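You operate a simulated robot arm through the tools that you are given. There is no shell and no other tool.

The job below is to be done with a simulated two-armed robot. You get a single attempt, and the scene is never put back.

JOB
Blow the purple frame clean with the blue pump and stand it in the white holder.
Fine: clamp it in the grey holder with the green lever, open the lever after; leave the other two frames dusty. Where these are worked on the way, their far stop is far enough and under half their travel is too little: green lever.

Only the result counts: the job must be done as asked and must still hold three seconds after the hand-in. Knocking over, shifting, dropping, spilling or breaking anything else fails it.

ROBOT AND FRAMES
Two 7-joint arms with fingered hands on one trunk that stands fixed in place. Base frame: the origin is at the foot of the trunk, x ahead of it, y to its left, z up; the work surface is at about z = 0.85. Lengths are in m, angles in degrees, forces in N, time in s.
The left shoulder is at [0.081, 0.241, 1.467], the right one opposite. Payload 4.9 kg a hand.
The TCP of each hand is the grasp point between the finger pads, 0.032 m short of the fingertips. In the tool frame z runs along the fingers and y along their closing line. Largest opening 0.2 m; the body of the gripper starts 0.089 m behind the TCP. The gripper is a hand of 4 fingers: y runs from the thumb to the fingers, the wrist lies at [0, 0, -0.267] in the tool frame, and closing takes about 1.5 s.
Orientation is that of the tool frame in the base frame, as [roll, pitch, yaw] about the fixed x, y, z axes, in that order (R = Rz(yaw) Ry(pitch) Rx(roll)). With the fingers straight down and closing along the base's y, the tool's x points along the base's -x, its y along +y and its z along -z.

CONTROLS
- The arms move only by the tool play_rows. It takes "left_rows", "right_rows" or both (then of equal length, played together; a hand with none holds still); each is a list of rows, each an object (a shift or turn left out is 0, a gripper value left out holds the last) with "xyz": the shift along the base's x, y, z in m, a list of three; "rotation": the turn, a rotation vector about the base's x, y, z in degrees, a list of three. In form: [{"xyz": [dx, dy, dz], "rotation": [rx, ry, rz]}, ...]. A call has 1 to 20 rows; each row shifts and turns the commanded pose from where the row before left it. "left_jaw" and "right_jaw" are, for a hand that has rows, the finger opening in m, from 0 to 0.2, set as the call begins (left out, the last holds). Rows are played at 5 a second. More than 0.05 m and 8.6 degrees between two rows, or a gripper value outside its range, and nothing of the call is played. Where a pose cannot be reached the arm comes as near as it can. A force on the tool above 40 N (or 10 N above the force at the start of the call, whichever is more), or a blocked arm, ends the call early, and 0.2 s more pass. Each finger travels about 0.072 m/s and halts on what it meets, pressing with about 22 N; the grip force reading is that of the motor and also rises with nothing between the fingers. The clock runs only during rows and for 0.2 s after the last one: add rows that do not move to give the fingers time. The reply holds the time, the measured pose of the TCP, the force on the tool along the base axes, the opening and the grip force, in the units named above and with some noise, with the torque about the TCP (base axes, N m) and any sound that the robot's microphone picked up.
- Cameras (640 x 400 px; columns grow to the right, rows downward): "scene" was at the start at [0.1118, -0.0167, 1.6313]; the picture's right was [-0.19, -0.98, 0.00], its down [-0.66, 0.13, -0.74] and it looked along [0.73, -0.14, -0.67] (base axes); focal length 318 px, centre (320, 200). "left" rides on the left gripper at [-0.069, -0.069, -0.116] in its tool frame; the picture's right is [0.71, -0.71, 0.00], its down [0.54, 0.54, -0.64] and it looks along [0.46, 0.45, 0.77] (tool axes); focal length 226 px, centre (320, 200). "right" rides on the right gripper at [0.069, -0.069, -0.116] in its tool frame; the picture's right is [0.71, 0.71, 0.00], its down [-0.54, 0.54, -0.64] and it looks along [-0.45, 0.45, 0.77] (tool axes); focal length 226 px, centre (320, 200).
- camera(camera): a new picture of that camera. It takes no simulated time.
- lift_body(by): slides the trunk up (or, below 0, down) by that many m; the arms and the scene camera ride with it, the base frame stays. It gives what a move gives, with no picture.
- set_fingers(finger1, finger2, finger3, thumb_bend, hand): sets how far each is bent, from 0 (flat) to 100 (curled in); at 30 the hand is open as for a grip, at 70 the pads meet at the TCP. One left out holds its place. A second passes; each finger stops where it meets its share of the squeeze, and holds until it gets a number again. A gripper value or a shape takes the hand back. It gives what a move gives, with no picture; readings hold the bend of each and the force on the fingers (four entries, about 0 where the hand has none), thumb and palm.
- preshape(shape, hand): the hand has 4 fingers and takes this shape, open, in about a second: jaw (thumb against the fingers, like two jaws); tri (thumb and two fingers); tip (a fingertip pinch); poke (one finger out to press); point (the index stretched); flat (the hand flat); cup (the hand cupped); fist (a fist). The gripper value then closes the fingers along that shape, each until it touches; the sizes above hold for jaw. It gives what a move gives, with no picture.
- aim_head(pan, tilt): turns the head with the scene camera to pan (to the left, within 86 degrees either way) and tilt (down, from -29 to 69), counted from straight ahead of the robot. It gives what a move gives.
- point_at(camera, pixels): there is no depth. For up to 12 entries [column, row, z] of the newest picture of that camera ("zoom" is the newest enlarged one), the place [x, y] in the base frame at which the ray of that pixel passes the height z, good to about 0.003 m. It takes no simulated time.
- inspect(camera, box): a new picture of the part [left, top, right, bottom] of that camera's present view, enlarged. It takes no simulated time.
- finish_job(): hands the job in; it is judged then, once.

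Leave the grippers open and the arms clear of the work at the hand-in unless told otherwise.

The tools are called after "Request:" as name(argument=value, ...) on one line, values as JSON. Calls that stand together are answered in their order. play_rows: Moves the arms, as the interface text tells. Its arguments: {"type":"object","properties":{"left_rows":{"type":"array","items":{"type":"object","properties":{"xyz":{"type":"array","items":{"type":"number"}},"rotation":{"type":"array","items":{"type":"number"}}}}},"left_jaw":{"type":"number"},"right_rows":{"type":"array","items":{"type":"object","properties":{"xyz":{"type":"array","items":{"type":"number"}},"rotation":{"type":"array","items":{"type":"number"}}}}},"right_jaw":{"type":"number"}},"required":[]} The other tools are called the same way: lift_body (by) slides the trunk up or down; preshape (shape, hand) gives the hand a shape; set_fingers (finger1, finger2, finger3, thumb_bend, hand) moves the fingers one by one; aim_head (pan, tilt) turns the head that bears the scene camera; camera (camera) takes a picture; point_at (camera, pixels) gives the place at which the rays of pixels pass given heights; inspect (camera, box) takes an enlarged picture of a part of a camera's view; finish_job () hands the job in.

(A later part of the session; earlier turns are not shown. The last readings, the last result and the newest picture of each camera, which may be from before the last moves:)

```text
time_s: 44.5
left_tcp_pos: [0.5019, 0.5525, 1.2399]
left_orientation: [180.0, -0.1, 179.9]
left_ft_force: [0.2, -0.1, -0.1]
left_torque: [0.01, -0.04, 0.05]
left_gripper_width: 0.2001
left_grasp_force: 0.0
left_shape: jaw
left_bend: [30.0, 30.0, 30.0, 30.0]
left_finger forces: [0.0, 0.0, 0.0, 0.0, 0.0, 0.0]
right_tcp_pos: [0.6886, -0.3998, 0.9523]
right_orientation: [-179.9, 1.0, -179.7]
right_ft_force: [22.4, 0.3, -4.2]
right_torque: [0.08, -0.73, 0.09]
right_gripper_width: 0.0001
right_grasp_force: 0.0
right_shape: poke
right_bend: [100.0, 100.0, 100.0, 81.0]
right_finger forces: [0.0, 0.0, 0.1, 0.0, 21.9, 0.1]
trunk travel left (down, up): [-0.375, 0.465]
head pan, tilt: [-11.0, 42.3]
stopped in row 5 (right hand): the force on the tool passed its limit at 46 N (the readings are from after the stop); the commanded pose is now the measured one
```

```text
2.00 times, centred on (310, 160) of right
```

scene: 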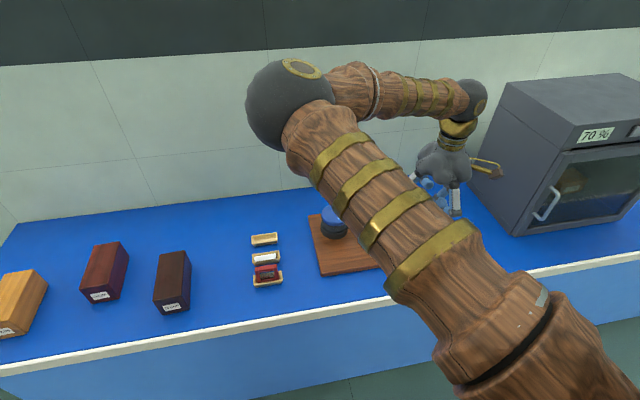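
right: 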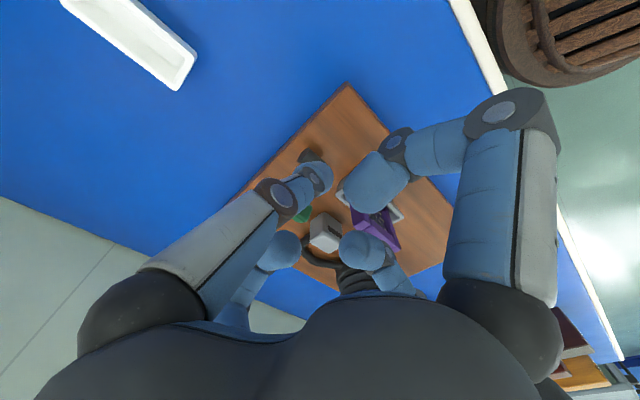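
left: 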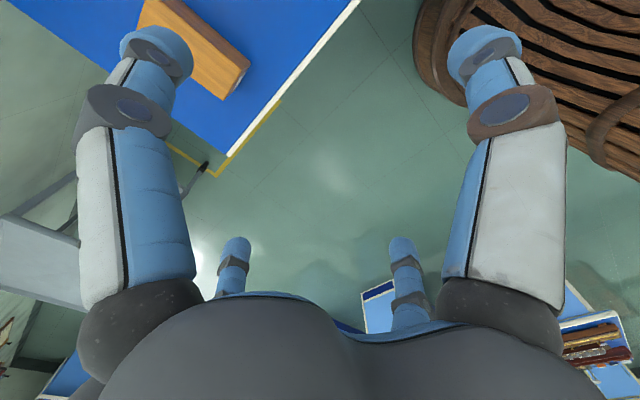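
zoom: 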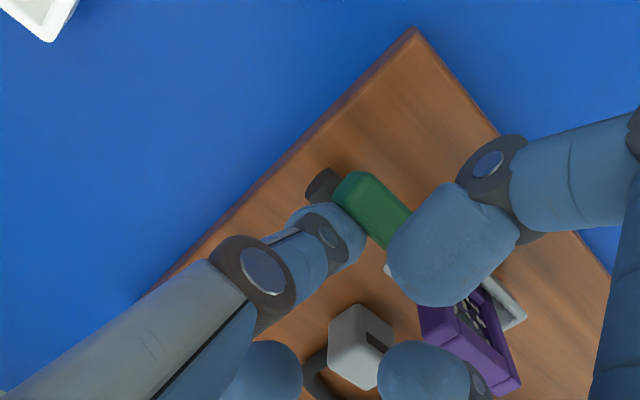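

The lever stopped hard (46 N) at a place symmetric to its open stop about the pivot, so it is at its far stop and the clamp should be closed. I'll back the finger off and check that the lever stays.

Request:
play_rows(right_rows=[{"xyz": [0.01, 0, 0]}, {"xyz": [0.01, 0, 0.02]}, {"xyz": [0.0, 0, 0.03]}, {"xyz": [0.0, 0, 0.03]}, {"xyz": [0, 0, 0]}])

Request:
camera(camera="right")

Request:
inspect(camera="right", box=[200, 60, 420, 260])

```text
time_s: 45.7
left_tcp_pos: [0.4993, 0.5521, 1.2397]
left_orientation: [-179.9, -0.2, 180.0]
left_ft_force: [0.8, 0.5, 0.1]
left_torque: [-0.02, 0.01, -0.04]
left_gripper_width: 0.1999
left_grasp_force: 0.1
left_shape: jaw
left_bend: [30.0, 30.0, 30.0, 30.0]
left_finger forces: [0.0, 0.0, 0.0, 0.0, 0.0, 0.0]
right_tcp_pos: [0.7068, -0.4012, 1.0324]
right_orientation: [-179.9, 0.7, -179.9]
right_ft_force: [-0.3, -0.6, 0.3]
right_torque: [0.01, 0.03, -0.01]
right_gripper_width: 0.0001
right_grasp_force: 0.0
right_shape: poke
right_bend: [100.0, 100.0, 100.0, 81.0]
right_finger forces: [0.0, 0.0, 0.1, 0.0, 0.0, 0.0]
trunk travel left (down, up): [-0.375, 0.465]
head pan, tilt: [-11.0, 42.3]
```

```text
taken
```

right: 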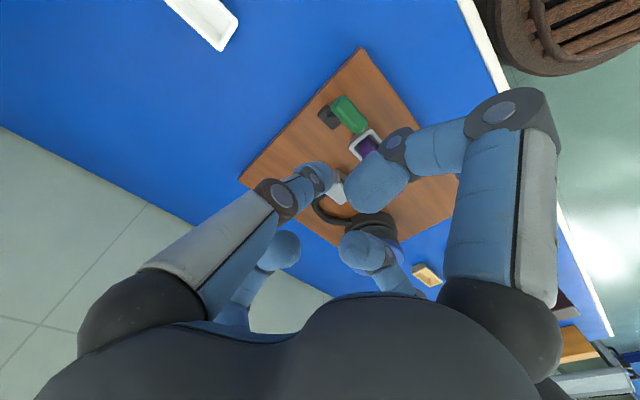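

```text
2.00 times, centred on (310, 160) of right
```

zoom: 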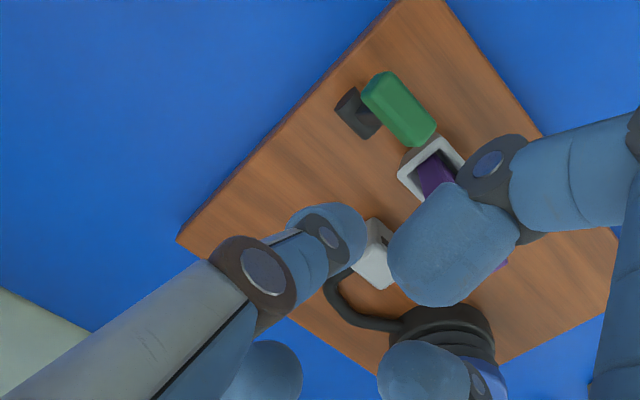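

The lever stays at its far stop. Next is the pump: I'll move the poking tip above the blue cap at about (0.78,-0.197), staying high.

Request:
play_rows(right_rows=[{"xyz": [0.013, 0.034, 0.01]}, {"xyz": [0.012, 0.034, 0]}, {"xyz": [0.012, 0.034, 0]}, {"xyz": [0.012, 0.034, 0]}, {"xyz": [0.012, 0.034, 0]}, {"xyz": [0.012, 0.034, 0]}, {"xyz": [0, 0, 0]}])

Request:
camera(camera="right")

Request:
inspect(camera="right", box=[200, 60, 420, 260])

Request:
camera(camera="scene")

```text
time_s: 47.3
left_tcp_pos: [0.4986, 0.5513, 1.241]
left_orientation: [179.9, 0.0, 180.0]
left_ft_force: [0.5, 0.5, 0.3]
left_torque: [0.02, 0.01, -0.02]
left_gripper_width: 0.2
left_grasp_force: 0.1
left_shape: jaw
left_bend: [30.0, 30.0, 30.0, 30.0]
left_finger forces: [0.0, 0.1, 0.0, 0.0, 0.1, 0.1]
right_tcp_pos: [0.7795, -0.1991, 1.0434]
right_orientation: [180.0, 0.7, -179.8]
right_ft_force: [-0.3, -1.2, -0.5]
right_torque: [0.01, 0.02, 0.03]
right_gripper_width: 0.0001
right_grasp_force: 0.0
right_shape: poke
right_bend: [100.0, 100.0, 100.0, 81.0]
right_finger forces: [0.1, 0.0, 0.1, 0.0, 0.0, 0.0]
trunk travel left (down, up): [-0.375, 0.465]
head pan, tilt: [-11.0, 42.3]
```

```text
taken
```

right: 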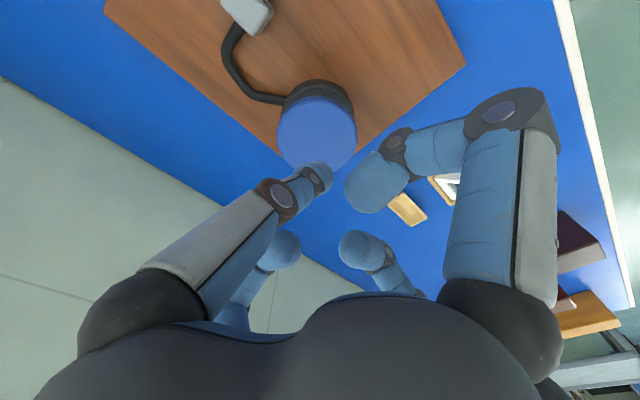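

```text
2.00 times, centred on (310, 160) of right
```

zoom: 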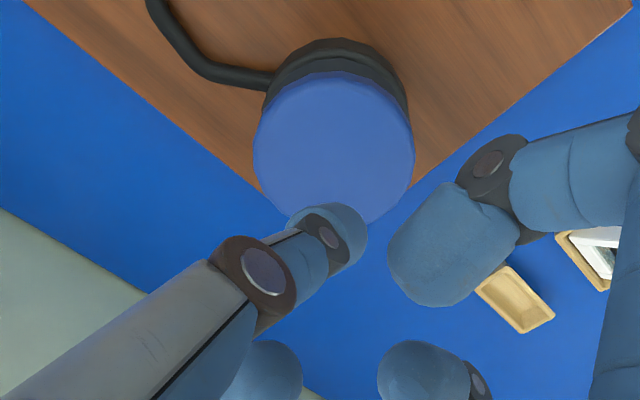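

```text
taken
```

scene: 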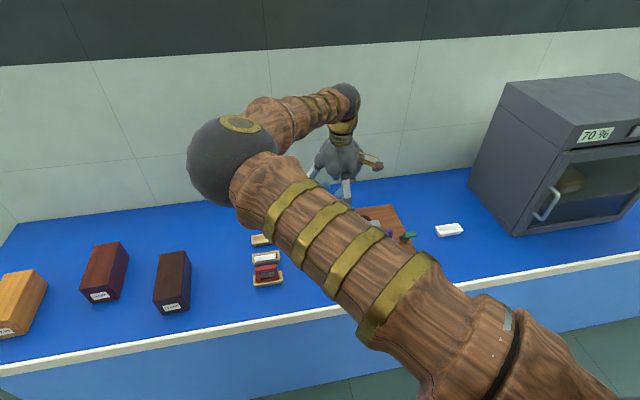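

The cap centre is at zoom pixel (333,150), which I'll convert at several heights.

Request:
point_at(camera="zoom", pixels=[[333, 150, 0.93], [333, 150, 0.94], [333, 150, 0.95], [333, 150, 0.96], [253, 150, 0.945], [413, 150, 0.945]])

```text
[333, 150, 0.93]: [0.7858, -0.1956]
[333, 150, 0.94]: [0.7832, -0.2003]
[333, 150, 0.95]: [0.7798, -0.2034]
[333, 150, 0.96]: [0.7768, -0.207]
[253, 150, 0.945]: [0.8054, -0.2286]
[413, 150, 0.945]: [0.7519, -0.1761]
```

The cap is centred at about (0.785,-0.198) with its top at z≈0.937. I'll centre and go down to just above it, then press in small steps.

Request:
play_rows(right_rows=[{"xyz": [0.005, 0.001, -0.02], "rotation": [0, -0.7, 0]}, {"xyz": [0, 0, -0.02]}, {"xyz": [0, 0, -0.02]}, {"xyz": [0, 0, 0]}])

Request:
play_rows(right_rows=[{"xyz": [0, 0, -0.005]}, {"xyz": [0, 0, -0.005]}, {"xyz": [0, 0, -0.005]}, {"xyz": [0, 0, 0]}])

Request:
inspect(camera="right", box=[200, 60, 420, 260])

```text
time_s: 48.3
left_tcp_pos: [0.4989, 0.5525, 1.2406]
left_orientation: [-179.9, 0.0, -179.9]
left_ft_force: [-1.2, 0.6, 0.7]
left_torque: [0.0, 0.01, 0.0]
left_gripper_width: 0.1998
left_grasp_force: 0.0
left_shape: jaw
left_bend: [30.0, 30.0, 30.0, 30.0]
left_finger forces: [0.0, 0.0, 0.0, 0.1, 0.1, 0.0]
right_tcp_pos: [0.7833, -0.1967, 0.9832]
right_orientation: [-179.7, 1.5, -179.8]
right_ft_force: [-0.5, 1.2, 0.0]
right_torque: [-0.01, 0.0, -0.01]
right_gripper_width: 0.0
right_grasp_force: 0.1
right_shape: poke
right_bend: [100.0, 100.0, 100.0, 81.0]
right_finger forces: [0.0, 0.0, 0.0, 0.0, 0.0, 0.0]
trunk travel left (down, up): [-0.375, 0.465]
head pan, tilt: [-11.0, 42.3]
```

```text
time_s: 49.3
left_tcp_pos: [0.4986, 0.5519, 1.2406]
left_orientation: [180.0, 0.0, 179.9]
left_ft_force: [0.5, -0.7, 0.1]
left_torque: [-0.02, -0.04, 0.01]
left_gripper_width: 0.1997
left_grasp_force: 0.1
left_shape: jaw
left_bend: [30.0, 30.0, 30.0, 30.0]
left_finger forces: [0.1, 0.1, 0.0, 0.0, 0.0, 0.0]
right_tcp_pos: [0.7834, -0.196, 0.9688]
right_orientation: [-179.8, 1.4, -179.9]
right_ft_force: [1.1, -0.9, 3.1]
right_torque: [-0.03, -0.06, -0.03]
right_gripper_width: 0.0003
right_grasp_force: 0.0
right_shape: poke
right_bend: [100.0, 100.0, 100.0, 81.0]
right_finger forces: [0.1, 0.1, 0.0, 0.0, 3.6, 0.0]
trunk travel left (down, up): [-0.375, 0.465]
head pan, tilt: [-11.0, 42.3]
```

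```text
2.00 times, centred on (310, 160) of right
```

zoom: 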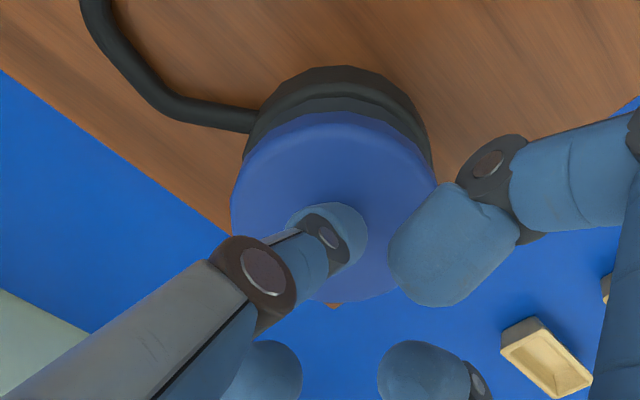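

Contact shows 3 N at the cap's middle. Now I'll press the pump down in 4 mm steps until it stops.

Request:
play_rows(right_rows=[{"xyz": [0, 0, -0.004]}, {"xyz": [0, 0, -0.004]}, {"xyz": [0, 0, -0.004]}, {"xyz": [0, 0, 0]}])

Request:
play_rows(right_rows=[{"xyz": [0, 0, -0.004]}, {"xyz": [0, 0, -0.004]}, {"xyz": [0, 0, 0]}])

```text
time_s: 50.3
left_tcp_pos: [0.4974, 0.5519, 1.2418]
left_orientation: [-180.0, 0.1, 180.0]
left_ft_force: [0.2, 0.0, -1.0]
left_torque: [0.02, 0.0, -0.03]
left_gripper_width: 0.1999
left_grasp_force: 0.0
left_shape: jaw
left_bend: [30.0, 30.0, 30.0, 30.0]
left_finger forces: [0.0, 0.0, 0.0, 0.0, 0.1, 0.1]
right_tcp_pos: [0.7822, -0.1968, 0.9597]
right_orientation: [-179.8, 1.7, -179.9]
right_ft_force: [4.7, -3.1, 24.0]
right_torque: [-0.14, -0.23, -0.03]
right_gripper_width: 0.0
right_grasp_force: 0.1
right_shape: poke
right_bend: [100.0, 100.0, 100.0, 81.0]
right_finger forces: [0.1, 0.0, 0.0, 0.0, 23.7, 0.1]
trunk travel left (down, up): [-0.375, 0.465]
head pan, tilt: [-11.0, 42.3]
heard: click
```

```text
time_s: 50.8
left_tcp_pos: [0.4967, 0.5528, 1.2419]
left_orientation: [180.0, 0.1, 180.0]
left_ft_force: [0.2, 1.0, -0.2]
left_torque: [-0.01, 0.01, 0.02]
left_gripper_width: 0.2
left_grasp_force: 0.0
left_shape: jaw
left_bend: [30.0, 30.0, 30.0, 30.0]
left_finger forces: [0.1, 0.0, 0.1, 0.0, 0.0, 0.0]
right_tcp_pos: [0.7836, -0.1998, 0.9583]
right_orientation: [-179.6, 2.0, 179.9]
right_ft_force: [-6.3, -2.2, 23.0]
right_torque: [0.07, 0.32, 0.05]
right_gripper_width: 0.0001
right_grasp_force: 0.1
right_shape: poke
right_bend: [100.0, 100.0, 100.0, 81.0]
right_finger forces: [0.0, 0.0, 0.0, 0.1, 22.9, 0.1]
trunk travel left (down, up): [-0.375, 0.465]
head pan, tilt: [-11.0, 42.3]
stopped in row 2 (right hand): the force on the tool passed its limit at 43 N (the readings are from after the stop); the commanded pose is now the measured one
```

I heard a click and the pump is at its bottom. I'll release it and look at the frame from the scene camera and the right camera.

Request:
play_rows(right_rows=[{"xyz": [0, 0, 0.01], "rotation": [0, 1.0, 0]}, {"xyz": [0, 0, 0.02], "rotation": [0, 1.0, 0]}, {"xyz": [0, 0, 0.03]}, {"xyz": [0, 0, 0]}])

Request:
camera(camera="right")

Request:
inspect(camera="scene", box=[300, 190, 470, 280])

```text
time_s: 51.8
left_tcp_pos: [0.4986, 0.5525, 1.2401]
left_orientation: [180.0, -0.1, 180.0]
left_ft_force: [-0.1, 0.1, 0.1]
left_torque: [0.01, 0.0, -0.02]
left_gripper_width: 0.1998
left_grasp_force: 0.1
left_shape: jaw
left_bend: [30.0, 30.0, 30.0, 30.0]
left_finger forces: [0.1, 0.0, 0.1, 0.0, 0.0, 0.0]
right_tcp_pos: [0.7844, -0.1994, 1.0136]
right_orientation: [-179.7, -0.2, -179.9]
right_ft_force: [-0.1, -0.4, 0.4]
right_torque: [0.0, 0.0, 0.02]
right_gripper_width: 0.0
right_grasp_force: 0.0
right_shape: poke
right_bend: [100.0, 100.0, 100.0, 81.0]
right_finger forces: [0.1, 0.1, 0.0, 0.0, 0.0, 0.0]
trunk travel left (down, up): [-0.375, 0.465]
head pan, tilt: [-11.0, 42.3]
```

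```text
taken
```

right: 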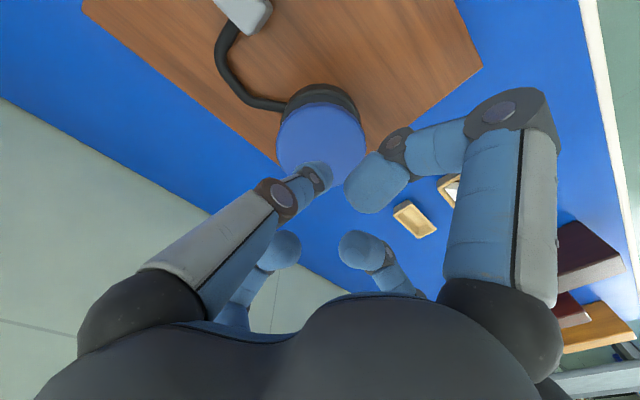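

```text
3.76 times, centred on (385, 235) of scene
```

zoom: 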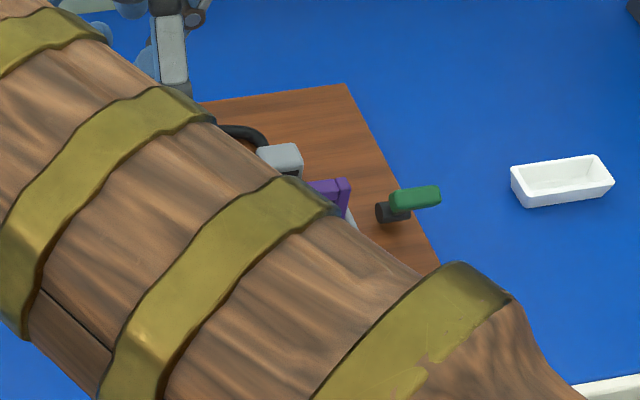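

The arm hides the frame. I'll move the right hand over the empty tray, high up, from where the scene view of the board was clear.

Request:
play_rows(right_rows=[{"xyz": [0, 0.01, 0.045]}, {"xyz": [0, 0.03, 0.035]}, {"xyz": [0, 0.04, 0.0]}, {"xyz": [0, 0.045, 0.0]}, {"xyz": [0, 0.045, 0.0]}, {"xyz": [0, 0.045, 0.0]}, {"xyz": [0, 0.015, 0.0]}, {"xyz": [0, 0, 0]}])

Request:
inspect(camera="scene", box=[300, 190, 470, 280])

Request:
inspect(camera="scene", box=[355, 210, 425, 260])

Request:
camera(camera="right")

```text
time_s: 53.6
left_tcp_pos: [0.4975, 0.5528, 1.2409]
left_orientation: [180.0, -0.1, 180.0]
left_ft_force: [0.0, 0.2, -0.9]
left_torque: [-0.01, 0.04, 0.02]
left_gripper_width: 0.1999
left_grasp_force: 0.0
left_shape: jaw
left_bend: [30.0, 30.0, 30.0, 30.0]
left_finger forces: [0.0, 0.0, 0.1, 0.2, 0.1, 0.0]
right_tcp_pos: [0.7852, 0.0313, 1.0936]
right_orientation: [-179.7, -0.2, -179.9]
right_ft_force: [0.0, -0.8, 0.0]
right_torque: [0.03, -0.01, -0.02]
right_gripper_width: 0.0
right_grasp_force: 0.0
right_shape: poke
right_bend: [100.0, 100.0, 100.0, 81.0]
right_finger forces: [0.0, 0.0, 0.1, 0.0, 0.0, 0.1]
trunk travel left (down, up): [-0.375, 0.465]
head pan, tilt: [-11.0, 42.3]
```

```text
3.76 times, centred on (385, 235) of scene
```

zoom: 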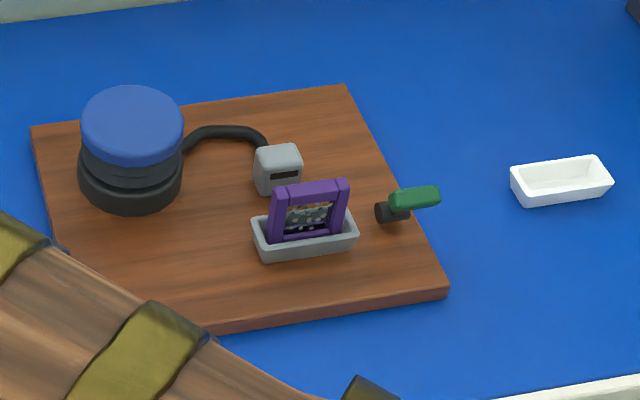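

```text
8.00 times, centred on (390, 235) of scene
```

zoom: 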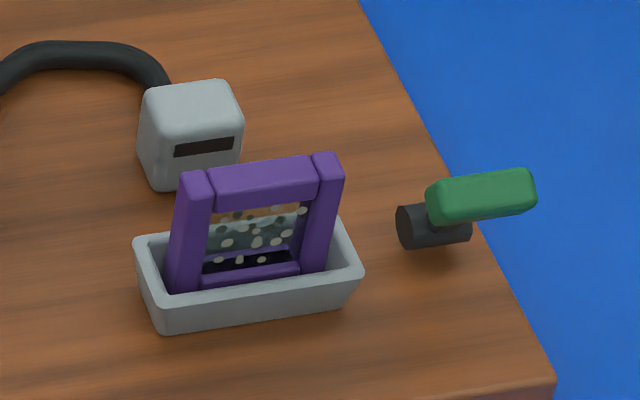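

```text
taken
```

right: 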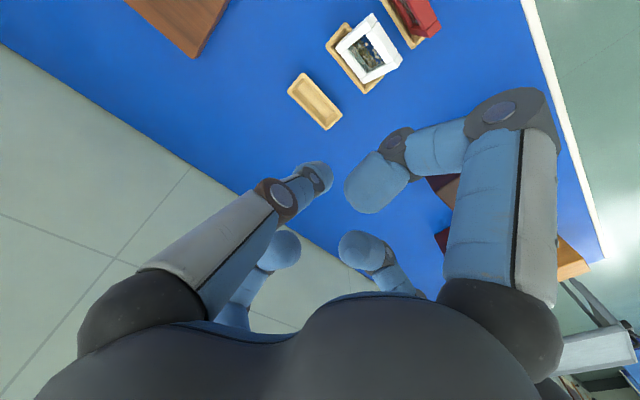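

The specks are still there after the first stroke. I'll check whether the frame stands upright in the holder.

Request:
point_at(camera="scene", pixels=[[382.7, 232.5, 0.935], [382.7, 232.5, 0.94], [381.2, 245, 0.88]])

Request:
inspect(camera="scene", box=[240, 225, 300, 290])

```text
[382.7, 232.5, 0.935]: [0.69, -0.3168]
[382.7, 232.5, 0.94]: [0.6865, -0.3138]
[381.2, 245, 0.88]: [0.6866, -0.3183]
```

```text
6.15 times, centred on (270, 258) of scene
```

zoom: 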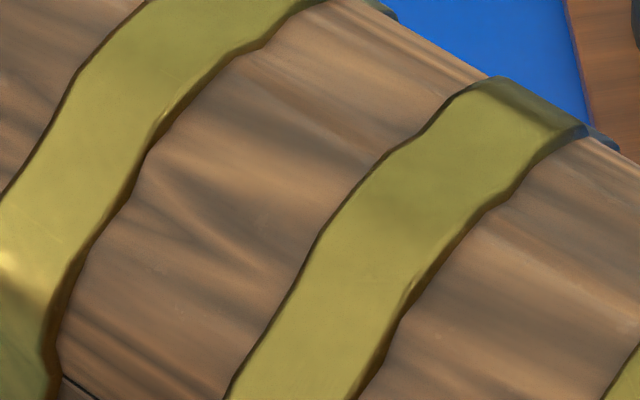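

The frame is upright, so it probably needs more strokes. I'll go back over the pump and give several full strokes.

Request:
play_rows(right_rows=[{"xyz": [0, -0.015, 0.0]}, {"xyz": [0, -0.045, 0.0]}, {"xyz": [0, -0.045, 0.0]}, {"xyz": [0, -0.045, 0.0]}, {"xyz": [0, -0.04, 0.0]}, {"xyz": [0, -0.03, -0.035]}, {"xyz": [0, -0.01, -0.045]}, {"xyz": [0, 0, -0.035]}, {"xyz": [0, 0, 0]}])

Request:
play_rows(right_rows=[{"xyz": [0, 0, -0.006]}, {"xyz": [0, 0, -0.006]}, {"xyz": [0, 0, -0.004]}, {"xyz": [0, 0, -0.002]}, {"xyz": [0, 0, 0]}])

```text
time_s: 55.6
left_tcp_pos: [0.4976, 0.552, 1.2402]
left_orientation: [179.9, -0.1, 180.0]
left_ft_force: [0.0, -0.7, 0.5]
left_torque: [0.03, -0.07, -0.01]
left_gripper_width: 0.1997
left_grasp_force: 0.1
left_shape: jaw
left_bend: [30.0, 30.0, 30.0, 30.0]
left_finger forces: [0.0, 0.1, 0.0, 0.1, 0.0, 0.0]
right_tcp_pos: [0.7834, -0.1983, 0.981]
right_orientation: [-179.6, -0.2, -179.8]
right_ft_force: [0.4, 0.0, -0.2]
right_torque: [-0.02, 0.0, -0.02]
right_gripper_width: 0.0
right_grasp_force: 0.1
right_shape: poke
right_bend: [100.0, 100.0, 100.0, 81.0]
right_finger forces: [0.0, 0.1, 0.0, 0.0, 0.0, 0.0]
trunk travel left (down, up): [-0.375, 0.465]
head pan, tilt: [-11.0, 42.3]
```

```text
time_s: 56.8
left_tcp_pos: [0.4985, 0.551, 1.2411]
left_orientation: [180.0, -0.1, -180.0]
left_ft_force: [1.1, -0.6, 0.7]
left_torque: [0.02, -0.01, 0.02]
left_gripper_width: 0.2
left_grasp_force: 0.1
left_shape: jaw
left_bend: [30.0, 30.0, 30.0, 30.0]
left_finger forces: [0.0, 0.0, 0.1, 0.0, 0.0, 0.0]
right_tcp_pos: [0.7839, -0.1997, 0.9623]
right_orientation: [-179.6, -0.3, -180.0]
right_ft_force: [-0.6, -2.3, 5.7]
right_torque: [-0.05, -0.03, -0.01]
right_gripper_width: 0.0
right_grasp_force: 0.1
right_shape: poke
right_bend: [100.0, 100.0, 100.0, 81.0]
right_finger forces: [0.0, 0.1, 0.0, 0.0, 6.2, 0.0]
trunk travel left (down, up): [-0.375, 0.465]
head pan, tilt: [-11.0, 42.3]
heard: click
```

I heard a click at the second stroke. I'll do two more strokes: up above the contact height, then down again.

Request:
play_rows(right_rows=[{"xyz": [0, 0, -0.002]}, {"xyz": [0, 0, 0.01]}, {"xyz": [0, 0, 0.006]}, {"xyz": [0, 0, 0]}, {"xyz": [0, 0, -0.008]}, {"xyz": [0, 0, -0.008]}, {"xyz": [0, 0, 0]}, {"xyz": [0, 0, 0.01]}, {"xyz": [0, 0, 0.006]}, {"xyz": [0, 0, 0]}])

Request:
play_rows(right_rows=[{"xyz": [0, 0, -0.008]}, {"xyz": [0, 0, -0.008]}, {"xyz": [0, 0, 0]}, {"xyz": [0, 0, 0.01]}, {"xyz": [0, 0, 0.006]}, {"xyz": [0, 0, 0]}])

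```text
time_s: 59.0
left_tcp_pos: [0.4994, 0.553, 1.2406]
left_orientation: [-180.0, 0.0, -180.0]
left_ft_force: [0.4, -0.1, -0.2]
left_torque: [0.01, 0.02, 0.03]
left_gripper_width: 0.1999
left_grasp_force: 0.1
left_shape: jaw
left_bend: [30.0, 30.0, 30.0, 30.0]
left_finger forces: [0.0, 0.0, 0.0, 0.0, 0.0, 0.1]
right_tcp_pos: [0.7851, -0.198, 0.9755]
right_orientation: [-179.6, -0.3, -179.9]
right_ft_force: [-0.6, 0.9, 1.1]
right_torque: [-0.04, 0.01, -0.03]
right_gripper_width: 0.0003
right_grasp_force: 0.1
right_shape: poke
right_bend: [100.0, 100.0, 100.0, 81.0]
right_finger forces: [0.0, 0.0, 0.1, 0.0, 0.6, 0.1]
trunk travel left (down, up): [-0.375, 0.465]
head pan, tilt: [-11.0, 42.3]
heard: click
```

```text
time_s: 60.4
left_tcp_pos: [0.4992, 0.5524, 1.2408]
left_orientation: [180.0, 0.0, 179.9]
left_ft_force: [0.5, 0.0, 0.2]
left_torque: [0.04, 0.03, -0.03]
left_gripper_width: 0.1999
left_grasp_force: 0.0
left_shape: jaw
left_bend: [30.0, 30.0, 30.0, 30.0]
left_finger forces: [0.0, 0.1, 0.0, 0.0, 0.1, 0.0]
right_tcp_pos: [0.7852, -0.1977, 0.9762]
right_orientation: [-179.6, -0.3, -179.9]
right_ft_force: [-0.4, 0.1, 0.1]
right_torque: [-0.03, 0.0, 0.0]
right_gripper_width: 0.0
right_grasp_force: 0.1
right_shape: poke
right_bend: [100.0, 100.0, 100.0, 81.0]
right_finger forces: [0.0, 0.0, 0.0, 0.0, 0.3, 0.0]
trunk travel left (down, up): [-0.375, 0.465]
head pan, tilt: [-11.0, 42.3]
heard: click
```

That makes four clicks in all. I'll move away again to check the specks.

Request:
play_rows(right_rows=[{"xyz": [0, 0, 0.04]}, {"xyz": [0, 0.01, 0.045]}, {"xyz": [0, 0.03, 0.03]}, {"xyz": [0, 0.04, 0.0]}, {"xyz": [0, 0.045, 0.0]}, {"xyz": [0, 0.045, 0.0]}, {"xyz": [0, 0.045, 0.0]}, {"xyz": [0, 0.015, 0.0]}, {"xyz": [0, 0, 0]}])

Request:
inspect(camera="scene", box=[355, 210, 425, 260])

```text
time_s: 62.4
left_tcp_pos: [0.498, 0.5528, 1.2405]
left_orientation: [-180.0, -0.1, 180.0]
left_ft_force: [0.5, 0.3, 0.0]
left_torque: [-0.05, 0.04, 0.0]
left_gripper_width: 0.1997
left_grasp_force: 0.0
left_shape: jaw
left_bend: [30.0, 30.0, 30.0, 30.0]
left_finger forces: [0.0, 0.0, 0.0, 0.1, 0.1, 0.1]
right_tcp_pos: [0.7853, 0.0315, 1.0932]
right_orientation: [-179.7, -0.3, -179.9]
right_ft_force: [-0.2, -0.1, 0.7]
right_torque: [0.01, -0.04, -0.02]
right_gripper_width: 0.0003
right_grasp_force: 0.1
right_shape: poke
right_bend: [100.0, 100.0, 100.0, 81.0]
right_finger forces: [0.1, 0.0, 0.0, 0.1, 0.0, 0.0]
trunk travel left (down, up): [-0.375, 0.465]
head pan, tilt: [-11.0, 42.3]
```

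```text
8.00 times, centred on (390, 235) of scene
```

zoom: 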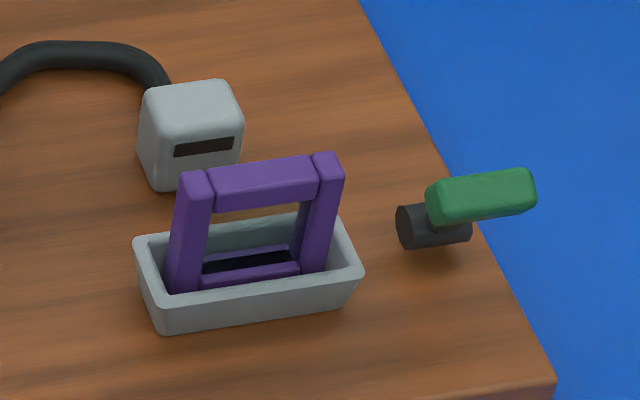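

All specks are gone, so the purple frame is clean. Since the hand is near the trays, I'll look closely at the leaning white frame before going back to the lever.

Request:
inspect(camera="right", box=[285, 0, 450, 140])

```text
2.86 times, centred on (368, 70) of right
```

zoom: 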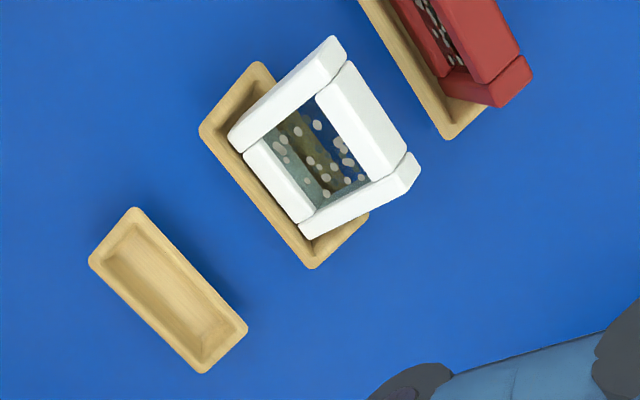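

The white frame leans about 40° toward the red one, resting on its tray rim. I'll stand it up after the main job. Next I'll open the lever: move high to its robot side, then lower to tip height.

Request:
play_rows(right_rows=[{"xyz": [-0.015, -0.043, 0.0]}, {"xyz": [-0.015, -0.043, 0.0]}, {"xyz": [-0.015, -0.043, 0.0]}, {"xyz": [-0.015, -0.043, 0.0]}, {"xyz": [-0.015, -0.043, 0.0]}, {"xyz": [-0.015, -0.043, 0.0]}, {"xyz": [-0.015, -0.043, 0.0]}, {"xyz": [-0.015, -0.043, 0.0]}, {"xyz": [-0.015, -0.043, 0.0]}, {"xyz": [-0.013, -0.046, 0.0]}, {"xyz": [0, 0, -0.04]}, {"xyz": [0, 0, -0.04]}, {"xyz": [0, 0, 0]}])

Request:
inspect(camera="right", box=[200, 60, 420, 260])

```text
time_s: 65.2
left_tcp_pos: [0.4991, 0.5516, 1.2417]
left_orientation: [180.0, 0.0, -180.0]
left_ft_force: [0.4, -0.6, -0.2]
left_torque: [0.05, -0.03, -0.01]
left_gripper_width: 0.1999
left_grasp_force: 0.0
left_shape: jaw
left_bend: [30.0, 30.0, 30.0, 30.0]
left_finger forces: [0.0, 0.1, 0.0, 0.0, 0.1, 0.0]
right_tcp_pos: [0.6355, -0.4024, 1.0105]
right_orientation: [-179.7, -0.1, 180.0]
right_ft_force: [-0.6, 1.2, -0.1]
right_torque: [-0.04, 0.02, 0.0]
right_gripper_width: 0.0
right_grasp_force: 0.1
right_shape: poke
right_bend: [100.0, 100.0, 100.0, 81.0]
right_finger forces: [0.1, 0.1, 0.0, 0.0, 0.0, 0.1]
trunk travel left (down, up): [-0.375, 0.465]
head pan, tilt: [-11.0, 42.3]
```

```text
2.00 times, centred on (310, 160) of right
```

zoom: 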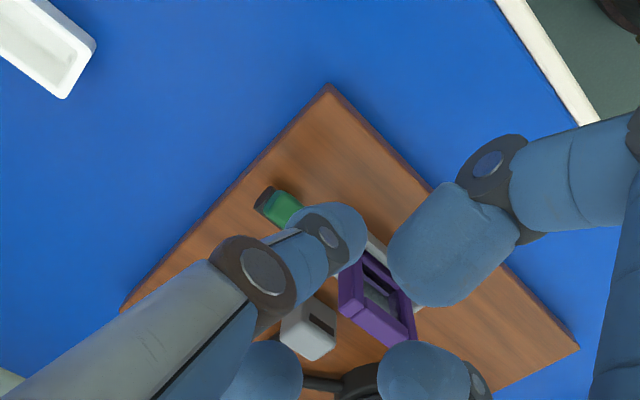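

I'll lower to z=0.957 and push the lever toward +x.

Request:
play_rows(right_rows=[{"xyz": [0, 0, -0.03]}, {"xyz": [0, 0, -0.024]}, {"xyz": [0.006, 0, 0]}, {"xyz": [0.006, 0, 0]}, {"xyz": [0.006, 0, 0]}, {"xyz": [0.006, 0, 0]}, {"xyz": [0, 0, 0]}])

Request:
play_rows(right_rows=[{"xyz": [0.006, 0, 0]}, {"xyz": [0.006, 0, 0]}, {"xyz": [0.006, 0, 0]}, {"xyz": [0.006, 0, 0]}, {"xyz": [0, 0, 0]}])

Request:
inspect(camera="right", box=[200, 60, 420, 260])

```text
time_s: 66.8
left_tcp_pos: [0.498, 0.5516, 1.2407]
left_orientation: [-179.9, 0.1, 180.0]
left_ft_force: [-0.6, 0.0, 0.7]
left_torque: [0.0, 0.01, -0.02]
left_gripper_width: 0.1997
left_grasp_force: 0.1
left_shape: jaw
left_bend: [30.0, 30.0, 30.0, 30.0]
left_finger forces: [0.1, 0.1, 0.0, 0.0, 0.0, 0.1]
right_tcp_pos: [0.6594, -0.4015, 0.9579]
right_orientation: [-179.6, -0.2, -179.9]
right_ft_force: [-2.2, 0.1, 1.2]
right_torque: [-0.03, 0.0, 0.01]
right_gripper_width: 0.0
right_grasp_force: 0.1
right_shape: poke
right_bend: [100.0, 100.0, 100.0, 81.0]
right_finger forces: [0.1, 0.0, 0.1, 0.0, 1.7, 0.0]
trunk travel left (down, up): [-0.375, 0.465]
head pan, tilt: [-11.0, 42.3]
```

```text
time_s: 68.0
left_tcp_pos: [0.4984, 0.5524, 1.2403]
left_orientation: [180.0, 0.1, 180.0]
left_ft_force: [-0.1, -0.4, 0.2]
left_torque: [0.0, 0.0, -0.01]
left_gripper_width: 0.1997
left_grasp_force: 0.2
left_shape: jaw
left_bend: [30.0, 30.0, 30.0, 30.0]
left_finger forces: [0.0, 0.0, 0.0, 0.1, 0.0, 0.0]
right_tcp_pos: [0.6854, -0.4013, 0.9561]
right_orientation: [-179.7, -0.2, -179.8]
right_ft_force: [-0.1, 0.2, 0.7]
right_torque: [-0.01, -0.02, 0.01]
right_gripper_width: 0.0002
right_grasp_force: 0.1
right_shape: poke
right_bend: [100.0, 100.0, 100.0, 81.0]
right_finger forces: [0.0, 0.0, 0.0, 0.0, 0.1, 0.0]
trunk travel left (down, up): [-0.375, 0.465]
head pan, tilt: [-11.0, 42.3]
```

```text
2.00 times, centred on (310, 160) of right
```

zoom: 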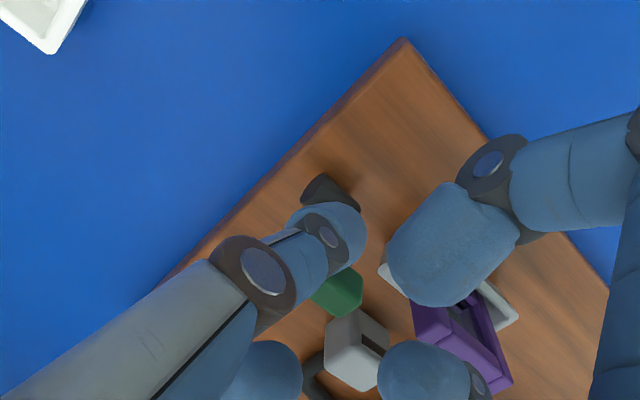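

The lever is swinging back. I'll push on until the open stop at about x≈0.71.

Request:
play_rows(right_rows=[{"xyz": [0.006, 0, 0]}, {"xyz": [0.006, 0, 0]}, {"xyz": [0.005, 0, 0]}, {"xyz": [0.004, 0, 0]}, {"xyz": [0, 0, 0]}])

Request:
play_rows(right_rows=[{"xyz": [0.003, 0, 0]}, {"xyz": [0.003, 0, 0]}, {"xyz": [0.003, 0, 0]}, {"xyz": [0, 0, 0]}])

```text
time_s: 69.2
left_tcp_pos: [0.4989, 0.553, 1.242]
left_orientation: [179.9, 0.0, -179.9]
left_ft_force: [-0.7, 0.3, -0.9]
left_torque: [0.01, 0.0, 0.0]
left_gripper_width: 0.1997
left_grasp_force: 0.2
left_shape: jaw
left_bend: [30.0, 30.0, 30.0, 30.0]
left_finger forces: [0.0, 0.0, 0.0, 0.1, 0.0, 0.0]
right_tcp_pos: [0.7061, -0.4009, 0.9575]
right_orientation: [-179.6, -0.3, -179.9]
right_ft_force: [-0.7, 0.2, 1.2]
right_torque: [0.0, 0.02, 0.0]
right_gripper_width: 0.0
right_grasp_force: 0.1
right_shape: poke
right_bend: [100.0, 100.0, 100.0, 81.0]
right_finger forces: [0.0, 0.0, 0.0, 0.1, 0.5, 0.1]
trunk travel left (down, up): [-0.375, 0.465]
head pan, tilt: [-11.0, 42.3]
```

```text
time_s: 70.3
left_tcp_pos: [0.4944, 0.554, 1.2435]
left_orientation: [-179.8, 0.1, -180.0]
left_ft_force: [-0.6, 0.8, -0.5]
left_torque: [0.04, 0.03, 0.02]
left_gripper_width: 0.1997
left_grasp_force: 0.1
left_shape: jaw
left_bend: [30.0, 30.0, 30.0, 30.0]
left_finger forces: [0.0, 0.1, 0.1, 0.1, 0.0, 0.0]
right_tcp_pos: [0.7085, -0.402, 0.9591]
right_orientation: [-179.5, -0.7, -180.0]
right_ft_force: [-28.0, -4.0, 19.5]
right_torque: [-0.09, 0.84, -0.05]
right_gripper_width: 0.0
right_grasp_force: 0.1
right_shape: poke
right_bend: [100.0, 100.0, 100.0, 81.0]
right_finger forces: [0.1, 0.0, 0.0, 0.0, 34.2, 0.0]
trunk travel left (down, up): [-0.375, 0.465]
head pan, tilt: [-11.0, 42.3]
stopped in row 4 (right hand): the force on the tool passed its limit at 41 N (the readings are from after the stop); the commanded pose is now the measured one
```

The lever is fully open again, at a 41 N stop. I'll back away and rise, then set the fingers in the same shape I released the frame with.

Request:
play_rows(right_rows=[{"xyz": [-0.015, 0, 0]}, {"xyz": [-0.015, 0, 0.02]}, {"xyz": [0, 0, 0.04]}, {"xyz": [0, 0, 0.045], "rotation": [0.4, -0.7, 0]}, {"xyz": [0, 0, 0]}])

Request:
set_fingers(hand="right", finger1=54, finger2=45, finger3=61, thumb_bend=48)

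Request:
camera(camera="right")

```text
time_s: 71.5
left_tcp_pos: [0.4986, 0.5529, 1.2414]
left_orientation: [-179.9, 0.0, -179.9]
left_ft_force: [-0.3, 0.1, 0.4]
left_torque: [-0.03, 0.02, 0.01]
left_gripper_width: 0.1999
left_grasp_force: 0.0
left_shape: jaw
left_bend: [30.0, 30.0, 30.0, 30.0]
left_finger forces: [0.0, 0.1, 0.0, 0.1, 0.0, 0.0]
right_tcp_pos: [0.6852, -0.4005, 1.0616]
right_orientation: [179.9, 0.1, -179.9]
right_ft_force: [-0.2, 0.4, 0.4]
right_torque: [0.01, 0.01, 0.0]
right_gripper_width: 0.0001
right_grasp_force: 0.1
right_shape: poke
right_bend: [100.0, 100.0, 100.0, 81.0]
right_finger forces: [0.0, 0.1, 0.0, 0.0, 0.1, 0.0]
trunk travel left (down, up): [-0.375, 0.465]
head pan, tilt: [-11.0, 42.3]
```

```text
time_s: 72.5
left_tcp_pos: [0.4983, 0.5527, 1.2404]
left_orientation: [180.0, 0.0, -179.9]
left_ft_force: [0.2, 0.3, 0.0]
left_torque: [0.01, -0.01, -0.03]
left_gripper_width: 0.1999
left_grasp_force: 0.1
left_shape: jaw
left_bend: [30.0, 30.0, 30.0, 30.0]
left_finger forces: [0.1, 0.1, 0.1, 0.0, 0.0, 0.0]
right_tcp_pos: [0.6845, -0.4021, 1.0611]
right_orientation: [180.0, 0.1, -179.9]
right_ft_force: [-0.2, -0.2, 0.5]
right_torque: [-0.01, -0.01, -0.02]
right_gripper_width: 0.0656
right_grasp_force: 0.0
right_shape: fingers
right_bend: [54.0, 45.0, 61.0, 48.0]
right_finger forces: [0.1, 0.1, 0.0, 0.1, 0.0, 0.1]
trunk travel left (down, up): [-0.375, 0.465]
head pan, tilt: [-11.0, 42.3]
```

```text
taken
```

right: 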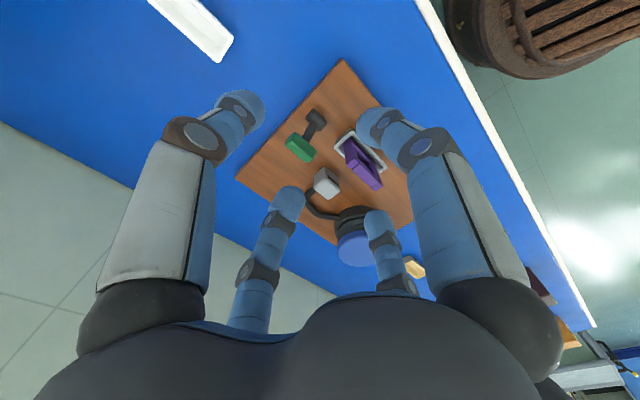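

The lever is open and the frame is standing. I'll move above the frame at (0.688,-0.314) and check the alignment.

Request:
play_rows(right_rows=[{"xyz": [0.002, 0.044, 0]}, {"xyz": [0.002, 0.0435, 0]}, {"xyz": [0, 0, -0.03]}, {"xyz": [0, 0, -0.03]}, {"xyz": [0, 0, 0]}])

Request:
inspect(camera="right", box=[180, 60, 400, 250])

```text
time_s: 73.7
left_tcp_pos: [0.4979, 0.5537, 1.2405]
left_orientation: [180.0, 0.0, -179.9]
left_ft_force: [-0.3, 0.1, -0.1]
left_torque: [0.0, 0.0, 0.0]
left_gripper_width: 0.1998
left_grasp_force: 0.0
left_shape: jaw
left_bend: [30.0, 30.0, 30.0, 30.0]
left_finger forces: [0.0, 0.1, 0.2, 0.0, 0.0, 0.0]
right_tcp_pos: [0.6882, -0.3118, 1.0014]
right_orientation: [-180.0, 0.2, -179.9]
right_ft_force: [-0.6, 0.4, -0.5]
right_torque: [-0.03, 0.03, 0.02]
right_gripper_width: 0.0659
right_grasp_force: 0.1
right_shape: fingers
right_bend: [54.0, 45.0, 61.0, 48.0]
right_finger forces: [0.0, 0.0, 0.0, 0.0, 0.0, 0.0]
trunk travel left (down, up): [-0.375, 0.465]
head pan, tilt: [-11.0, 42.3]
```

```text
2.11 times, centred on (290, 155) of right
```

zoom: 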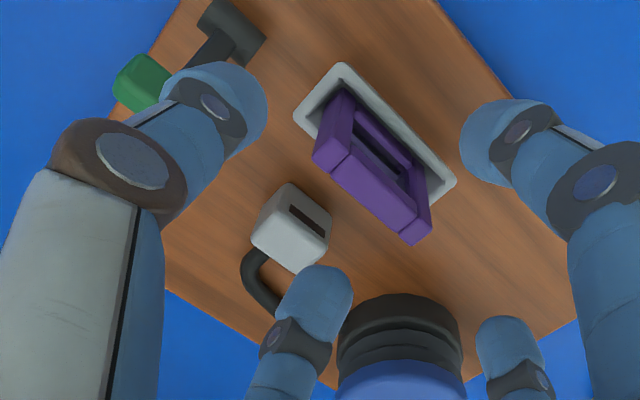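

I'll check the frame's top centre at about (373,187) and its ends.

Request:
point_at(camera="zoom", pixels=[[373, 187, 0.94], [313, 158, 0.94], [412, 244, 0.94], [432, 220, 0.94], [342, 63, 0.89], [295, 115, 0.89], [457, 183, 0.89]])

```text
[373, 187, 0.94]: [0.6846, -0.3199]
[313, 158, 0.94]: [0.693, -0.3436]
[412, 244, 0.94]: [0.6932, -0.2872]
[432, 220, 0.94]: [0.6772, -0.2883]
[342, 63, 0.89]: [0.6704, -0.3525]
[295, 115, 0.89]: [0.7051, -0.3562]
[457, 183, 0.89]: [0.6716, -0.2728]
```

The frame centre is (0.686,-0.3155). I'll make a small correction and go down to z≈0.933 in steps.

Request:
play_rows(right_rows=[{"xyz": [-0.001, -0.0025, -0.02]}, {"xyz": [0, 0, -0.015]}, {"xyz": [0, 0, -0.012]}, {"xyz": [0, 0, -0.012]}, {"xyz": [0, 0, -0.008]}, {"xyz": [0, 0, 0]}])

Request:
inspect(camera="right", box=[180, 60, 400, 250])

```text
time_s: 75.1
left_tcp_pos: [0.4983, 0.553, 1.2413]
left_orientation: [180.0, 0.0, -179.9]
left_ft_force: [0.3, 0.0, 0.0]
left_torque: [0.01, 0.05, 0.02]
left_gripper_width: 0.2
left_grasp_force: 0.1
left_shape: jaw
left_bend: [30.0, 30.0, 30.0, 30.0]
left_finger forces: [0.0, 0.0, 0.0, 0.1, 0.1, 0.0]
right_tcp_pos: [0.6866, -0.3158, 0.9343]
right_orientation: [180.0, 0.1, -179.9]
right_ft_force: [-1.0, 0.1, 1.7]
right_torque: [-0.1, 0.03, -0.06]
right_gripper_width: 0.0659
right_grasp_force: 1.1
right_shape: fingers
right_bend: [54.0, 45.0, 61.0, 48.0]
right_finger forces: [0.0, 0.0, 0.0, 0.1, 2.2, 0.0]
trunk travel left (down, up): [-0.375, 0.465]
head pan, tilt: [-11.0, 42.3]
```

```text
2.11 times, centred on (290, 155) of right
```

zoom: 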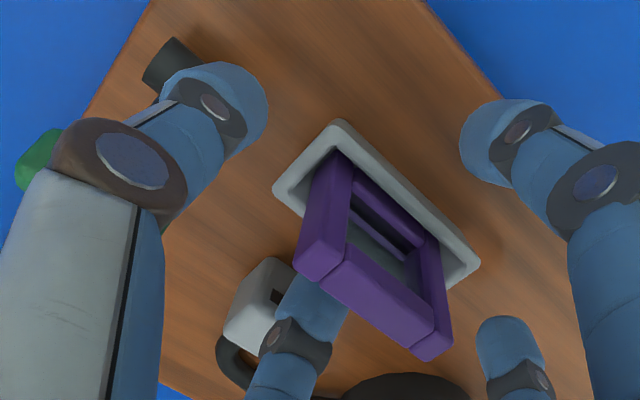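

All is aligned, with only a light 2 N touch on the thumb from the lever post. I'll close the end fingers first, then the face fingers.

Request:
set_fingers(hand="right", finger2=70, thumb_bend=70)

Request:
set_fingers(hand="right", finger1=80, finger3=80)

Request:
inspect(camera="right", box=[180, 60, 400, 250])

```text
time_s: 76.1
left_tcp_pos: [0.497, 0.5524, 1.242]
left_orientation: [-180.0, 0.1, -179.9]
left_ft_force: [-0.4, 0.1, -0.2]
left_torque: [0.0, -0.02, -0.01]
left_gripper_width: 0.2001
left_grasp_force: 0.1
left_shape: jaw
left_bend: [30.0, 30.0, 30.0, 30.0]
left_finger forces: [0.1, 0.1, 0.0, 0.1, 0.0, 0.1]
right_tcp_pos: [0.6859, -0.3171, 0.9352]
right_orientation: [-180.0, 0.2, -179.9]
right_ft_force: [2.6, -13.4, 13.8]
right_torque: [-0.41, -0.13, 0.07]
right_gripper_width: 0.0451
right_grasp_force: 18.7
right_shape: fingers
right_bend: [54.0, 58.0, 61.0, 62.0]
right_finger forces: [0.1, 15.8, 0.1, 0.0, 22.3, 0.0]
trunk travel left (down, up): [-0.375, 0.465]
head pan, tilt: [-11.0, 42.3]
```

```text
time_s: 77.1
left_tcp_pos: [0.4973, 0.5538, 1.2406]
left_orientation: [-179.9, 0.0, -179.9]
left_ft_force: [-0.1, -0.4, 1.0]
left_torque: [-0.02, -0.01, -0.04]
left_gripper_width: 0.1996
left_grasp_force: 0.0
left_shape: jaw
left_bend: [30.0, 30.0, 30.0, 30.0]
left_finger forces: [0.0, 0.1, 0.0, 0.1, 0.1, 0.1]
right_tcp_pos: [0.6864, -0.3173, 0.9351]
right_orientation: [-180.0, 0.2, -179.9]
right_ft_force: [5.9, -13.0, 17.8]
right_torque: [-0.38, -0.25, 0.14]
right_gripper_width: 0.0233
right_grasp_force: 29.2
right_shape: fingers
right_bend: [68.0, 58.0, 68.0, 62.0]
right_finger forces: [5.8, 18.8, 7.8, 0.0, 25.6, 0.0]
trunk travel left (down, up): [-0.375, 0.465]
head pan, tilt: [-11.0, 42.3]
```

```text
2.11 times, centred on (290, 155) of right
```

zoom: 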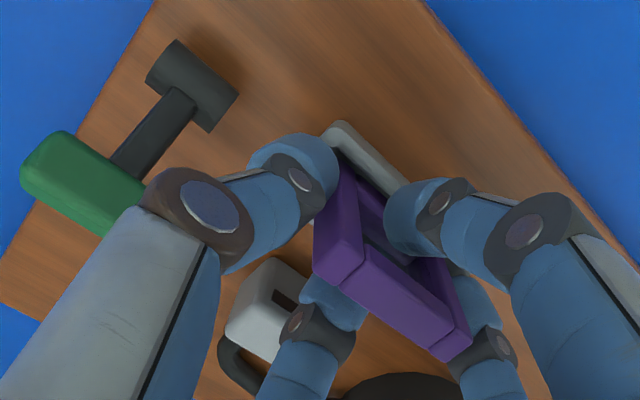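

Something is off: the thumb and finger 2 are bent further than before (62 and 58), and the hand feels -13 N in y and +18 N upward, so the frame got pushed along the holder. I'll reopen the fingers gently and look.

Request:
set_fingers(hand="right", finger1=54, finger3=61)

Request:
set_fingers(hand="right", finger2=45, thumb_bend=48)

Request:
inspect(camera="right", box=[180, 60, 400, 250])

```text
time_s: 78.1
left_tcp_pos: [0.4968, 0.553, 1.2414]
left_orientation: [180.0, 0.0, -179.9]
left_ft_force: [-0.6, 0.4, -0.6]
left_torque: [-0.01, 0.02, -0.04]
left_gripper_width: 0.1999
left_grasp_force: 0.0
left_shape: jaw
left_bend: [30.0, 30.0, 30.0, 30.0]
left_finger forces: [0.0, 0.0, 0.0, 0.0, 0.0, 0.1]
right_tcp_pos: [0.6859, -0.317, 0.9342]
right_orientation: [180.0, 0.1, -179.8]
right_ft_force: [5.6, -13.0, 18.9]
right_torque: [-0.34, -0.28, 0.19]
right_gripper_width: 0.0452
right_grasp_force: 22.7
right_shape: fingers
right_bend: [54.0, 58.0, 61.0, 62.0]
right_finger forces: [0.0, 19.2, 0.0, 0.1, 26.6, 0.0]
trunk travel left (down, up): [-0.375, 0.465]
head pan, tilt: [-11.0, 42.3]
```

```text
time_s: 79.1
left_tcp_pos: [0.4984, 0.5535, 1.2412]
left_orientation: [180.0, 0.0, -179.9]
left_ft_force: [-0.1, 0.9, -0.1]
left_torque: [0.02, -0.02, 0.03]
left_gripper_width: 0.1999
left_grasp_force: 0.1
left_shape: jaw
left_bend: [30.0, 30.0, 30.0, 30.0]
left_finger forces: [0.0, 0.1, 0.1, 0.0, 0.1, 0.1]
right_tcp_pos: [0.687, -0.3146, 0.9344]
right_orientation: [-180.0, 0.2, -180.0]
right_ft_force: [-1.9, 1.0, 2.7]
right_torque: [-0.18, 0.07, -0.15]
right_gripper_width: 0.0653
right_grasp_force: 2.3
right_shape: fingers
right_bend: [54.0, 45.0, 61.0, 48.0]
right_finger forces: [0.0, 0.0, 0.0, 0.0, 3.8, 0.0]
trunk travel left (down, up): [-0.375, 0.465]
head pan, tilt: [-11.0, 42.3]
```

```text
2.11 times, centred on (290, 155) of right
```

zoom: 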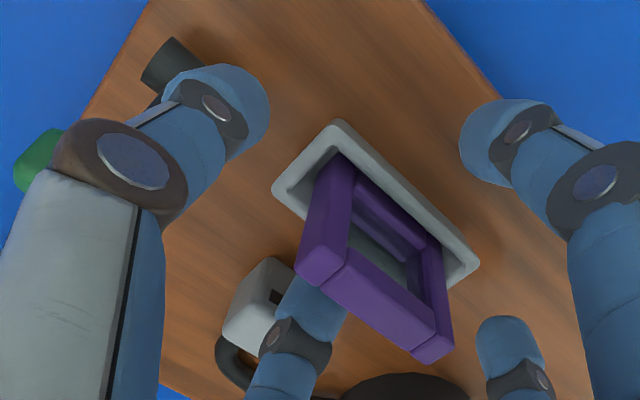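

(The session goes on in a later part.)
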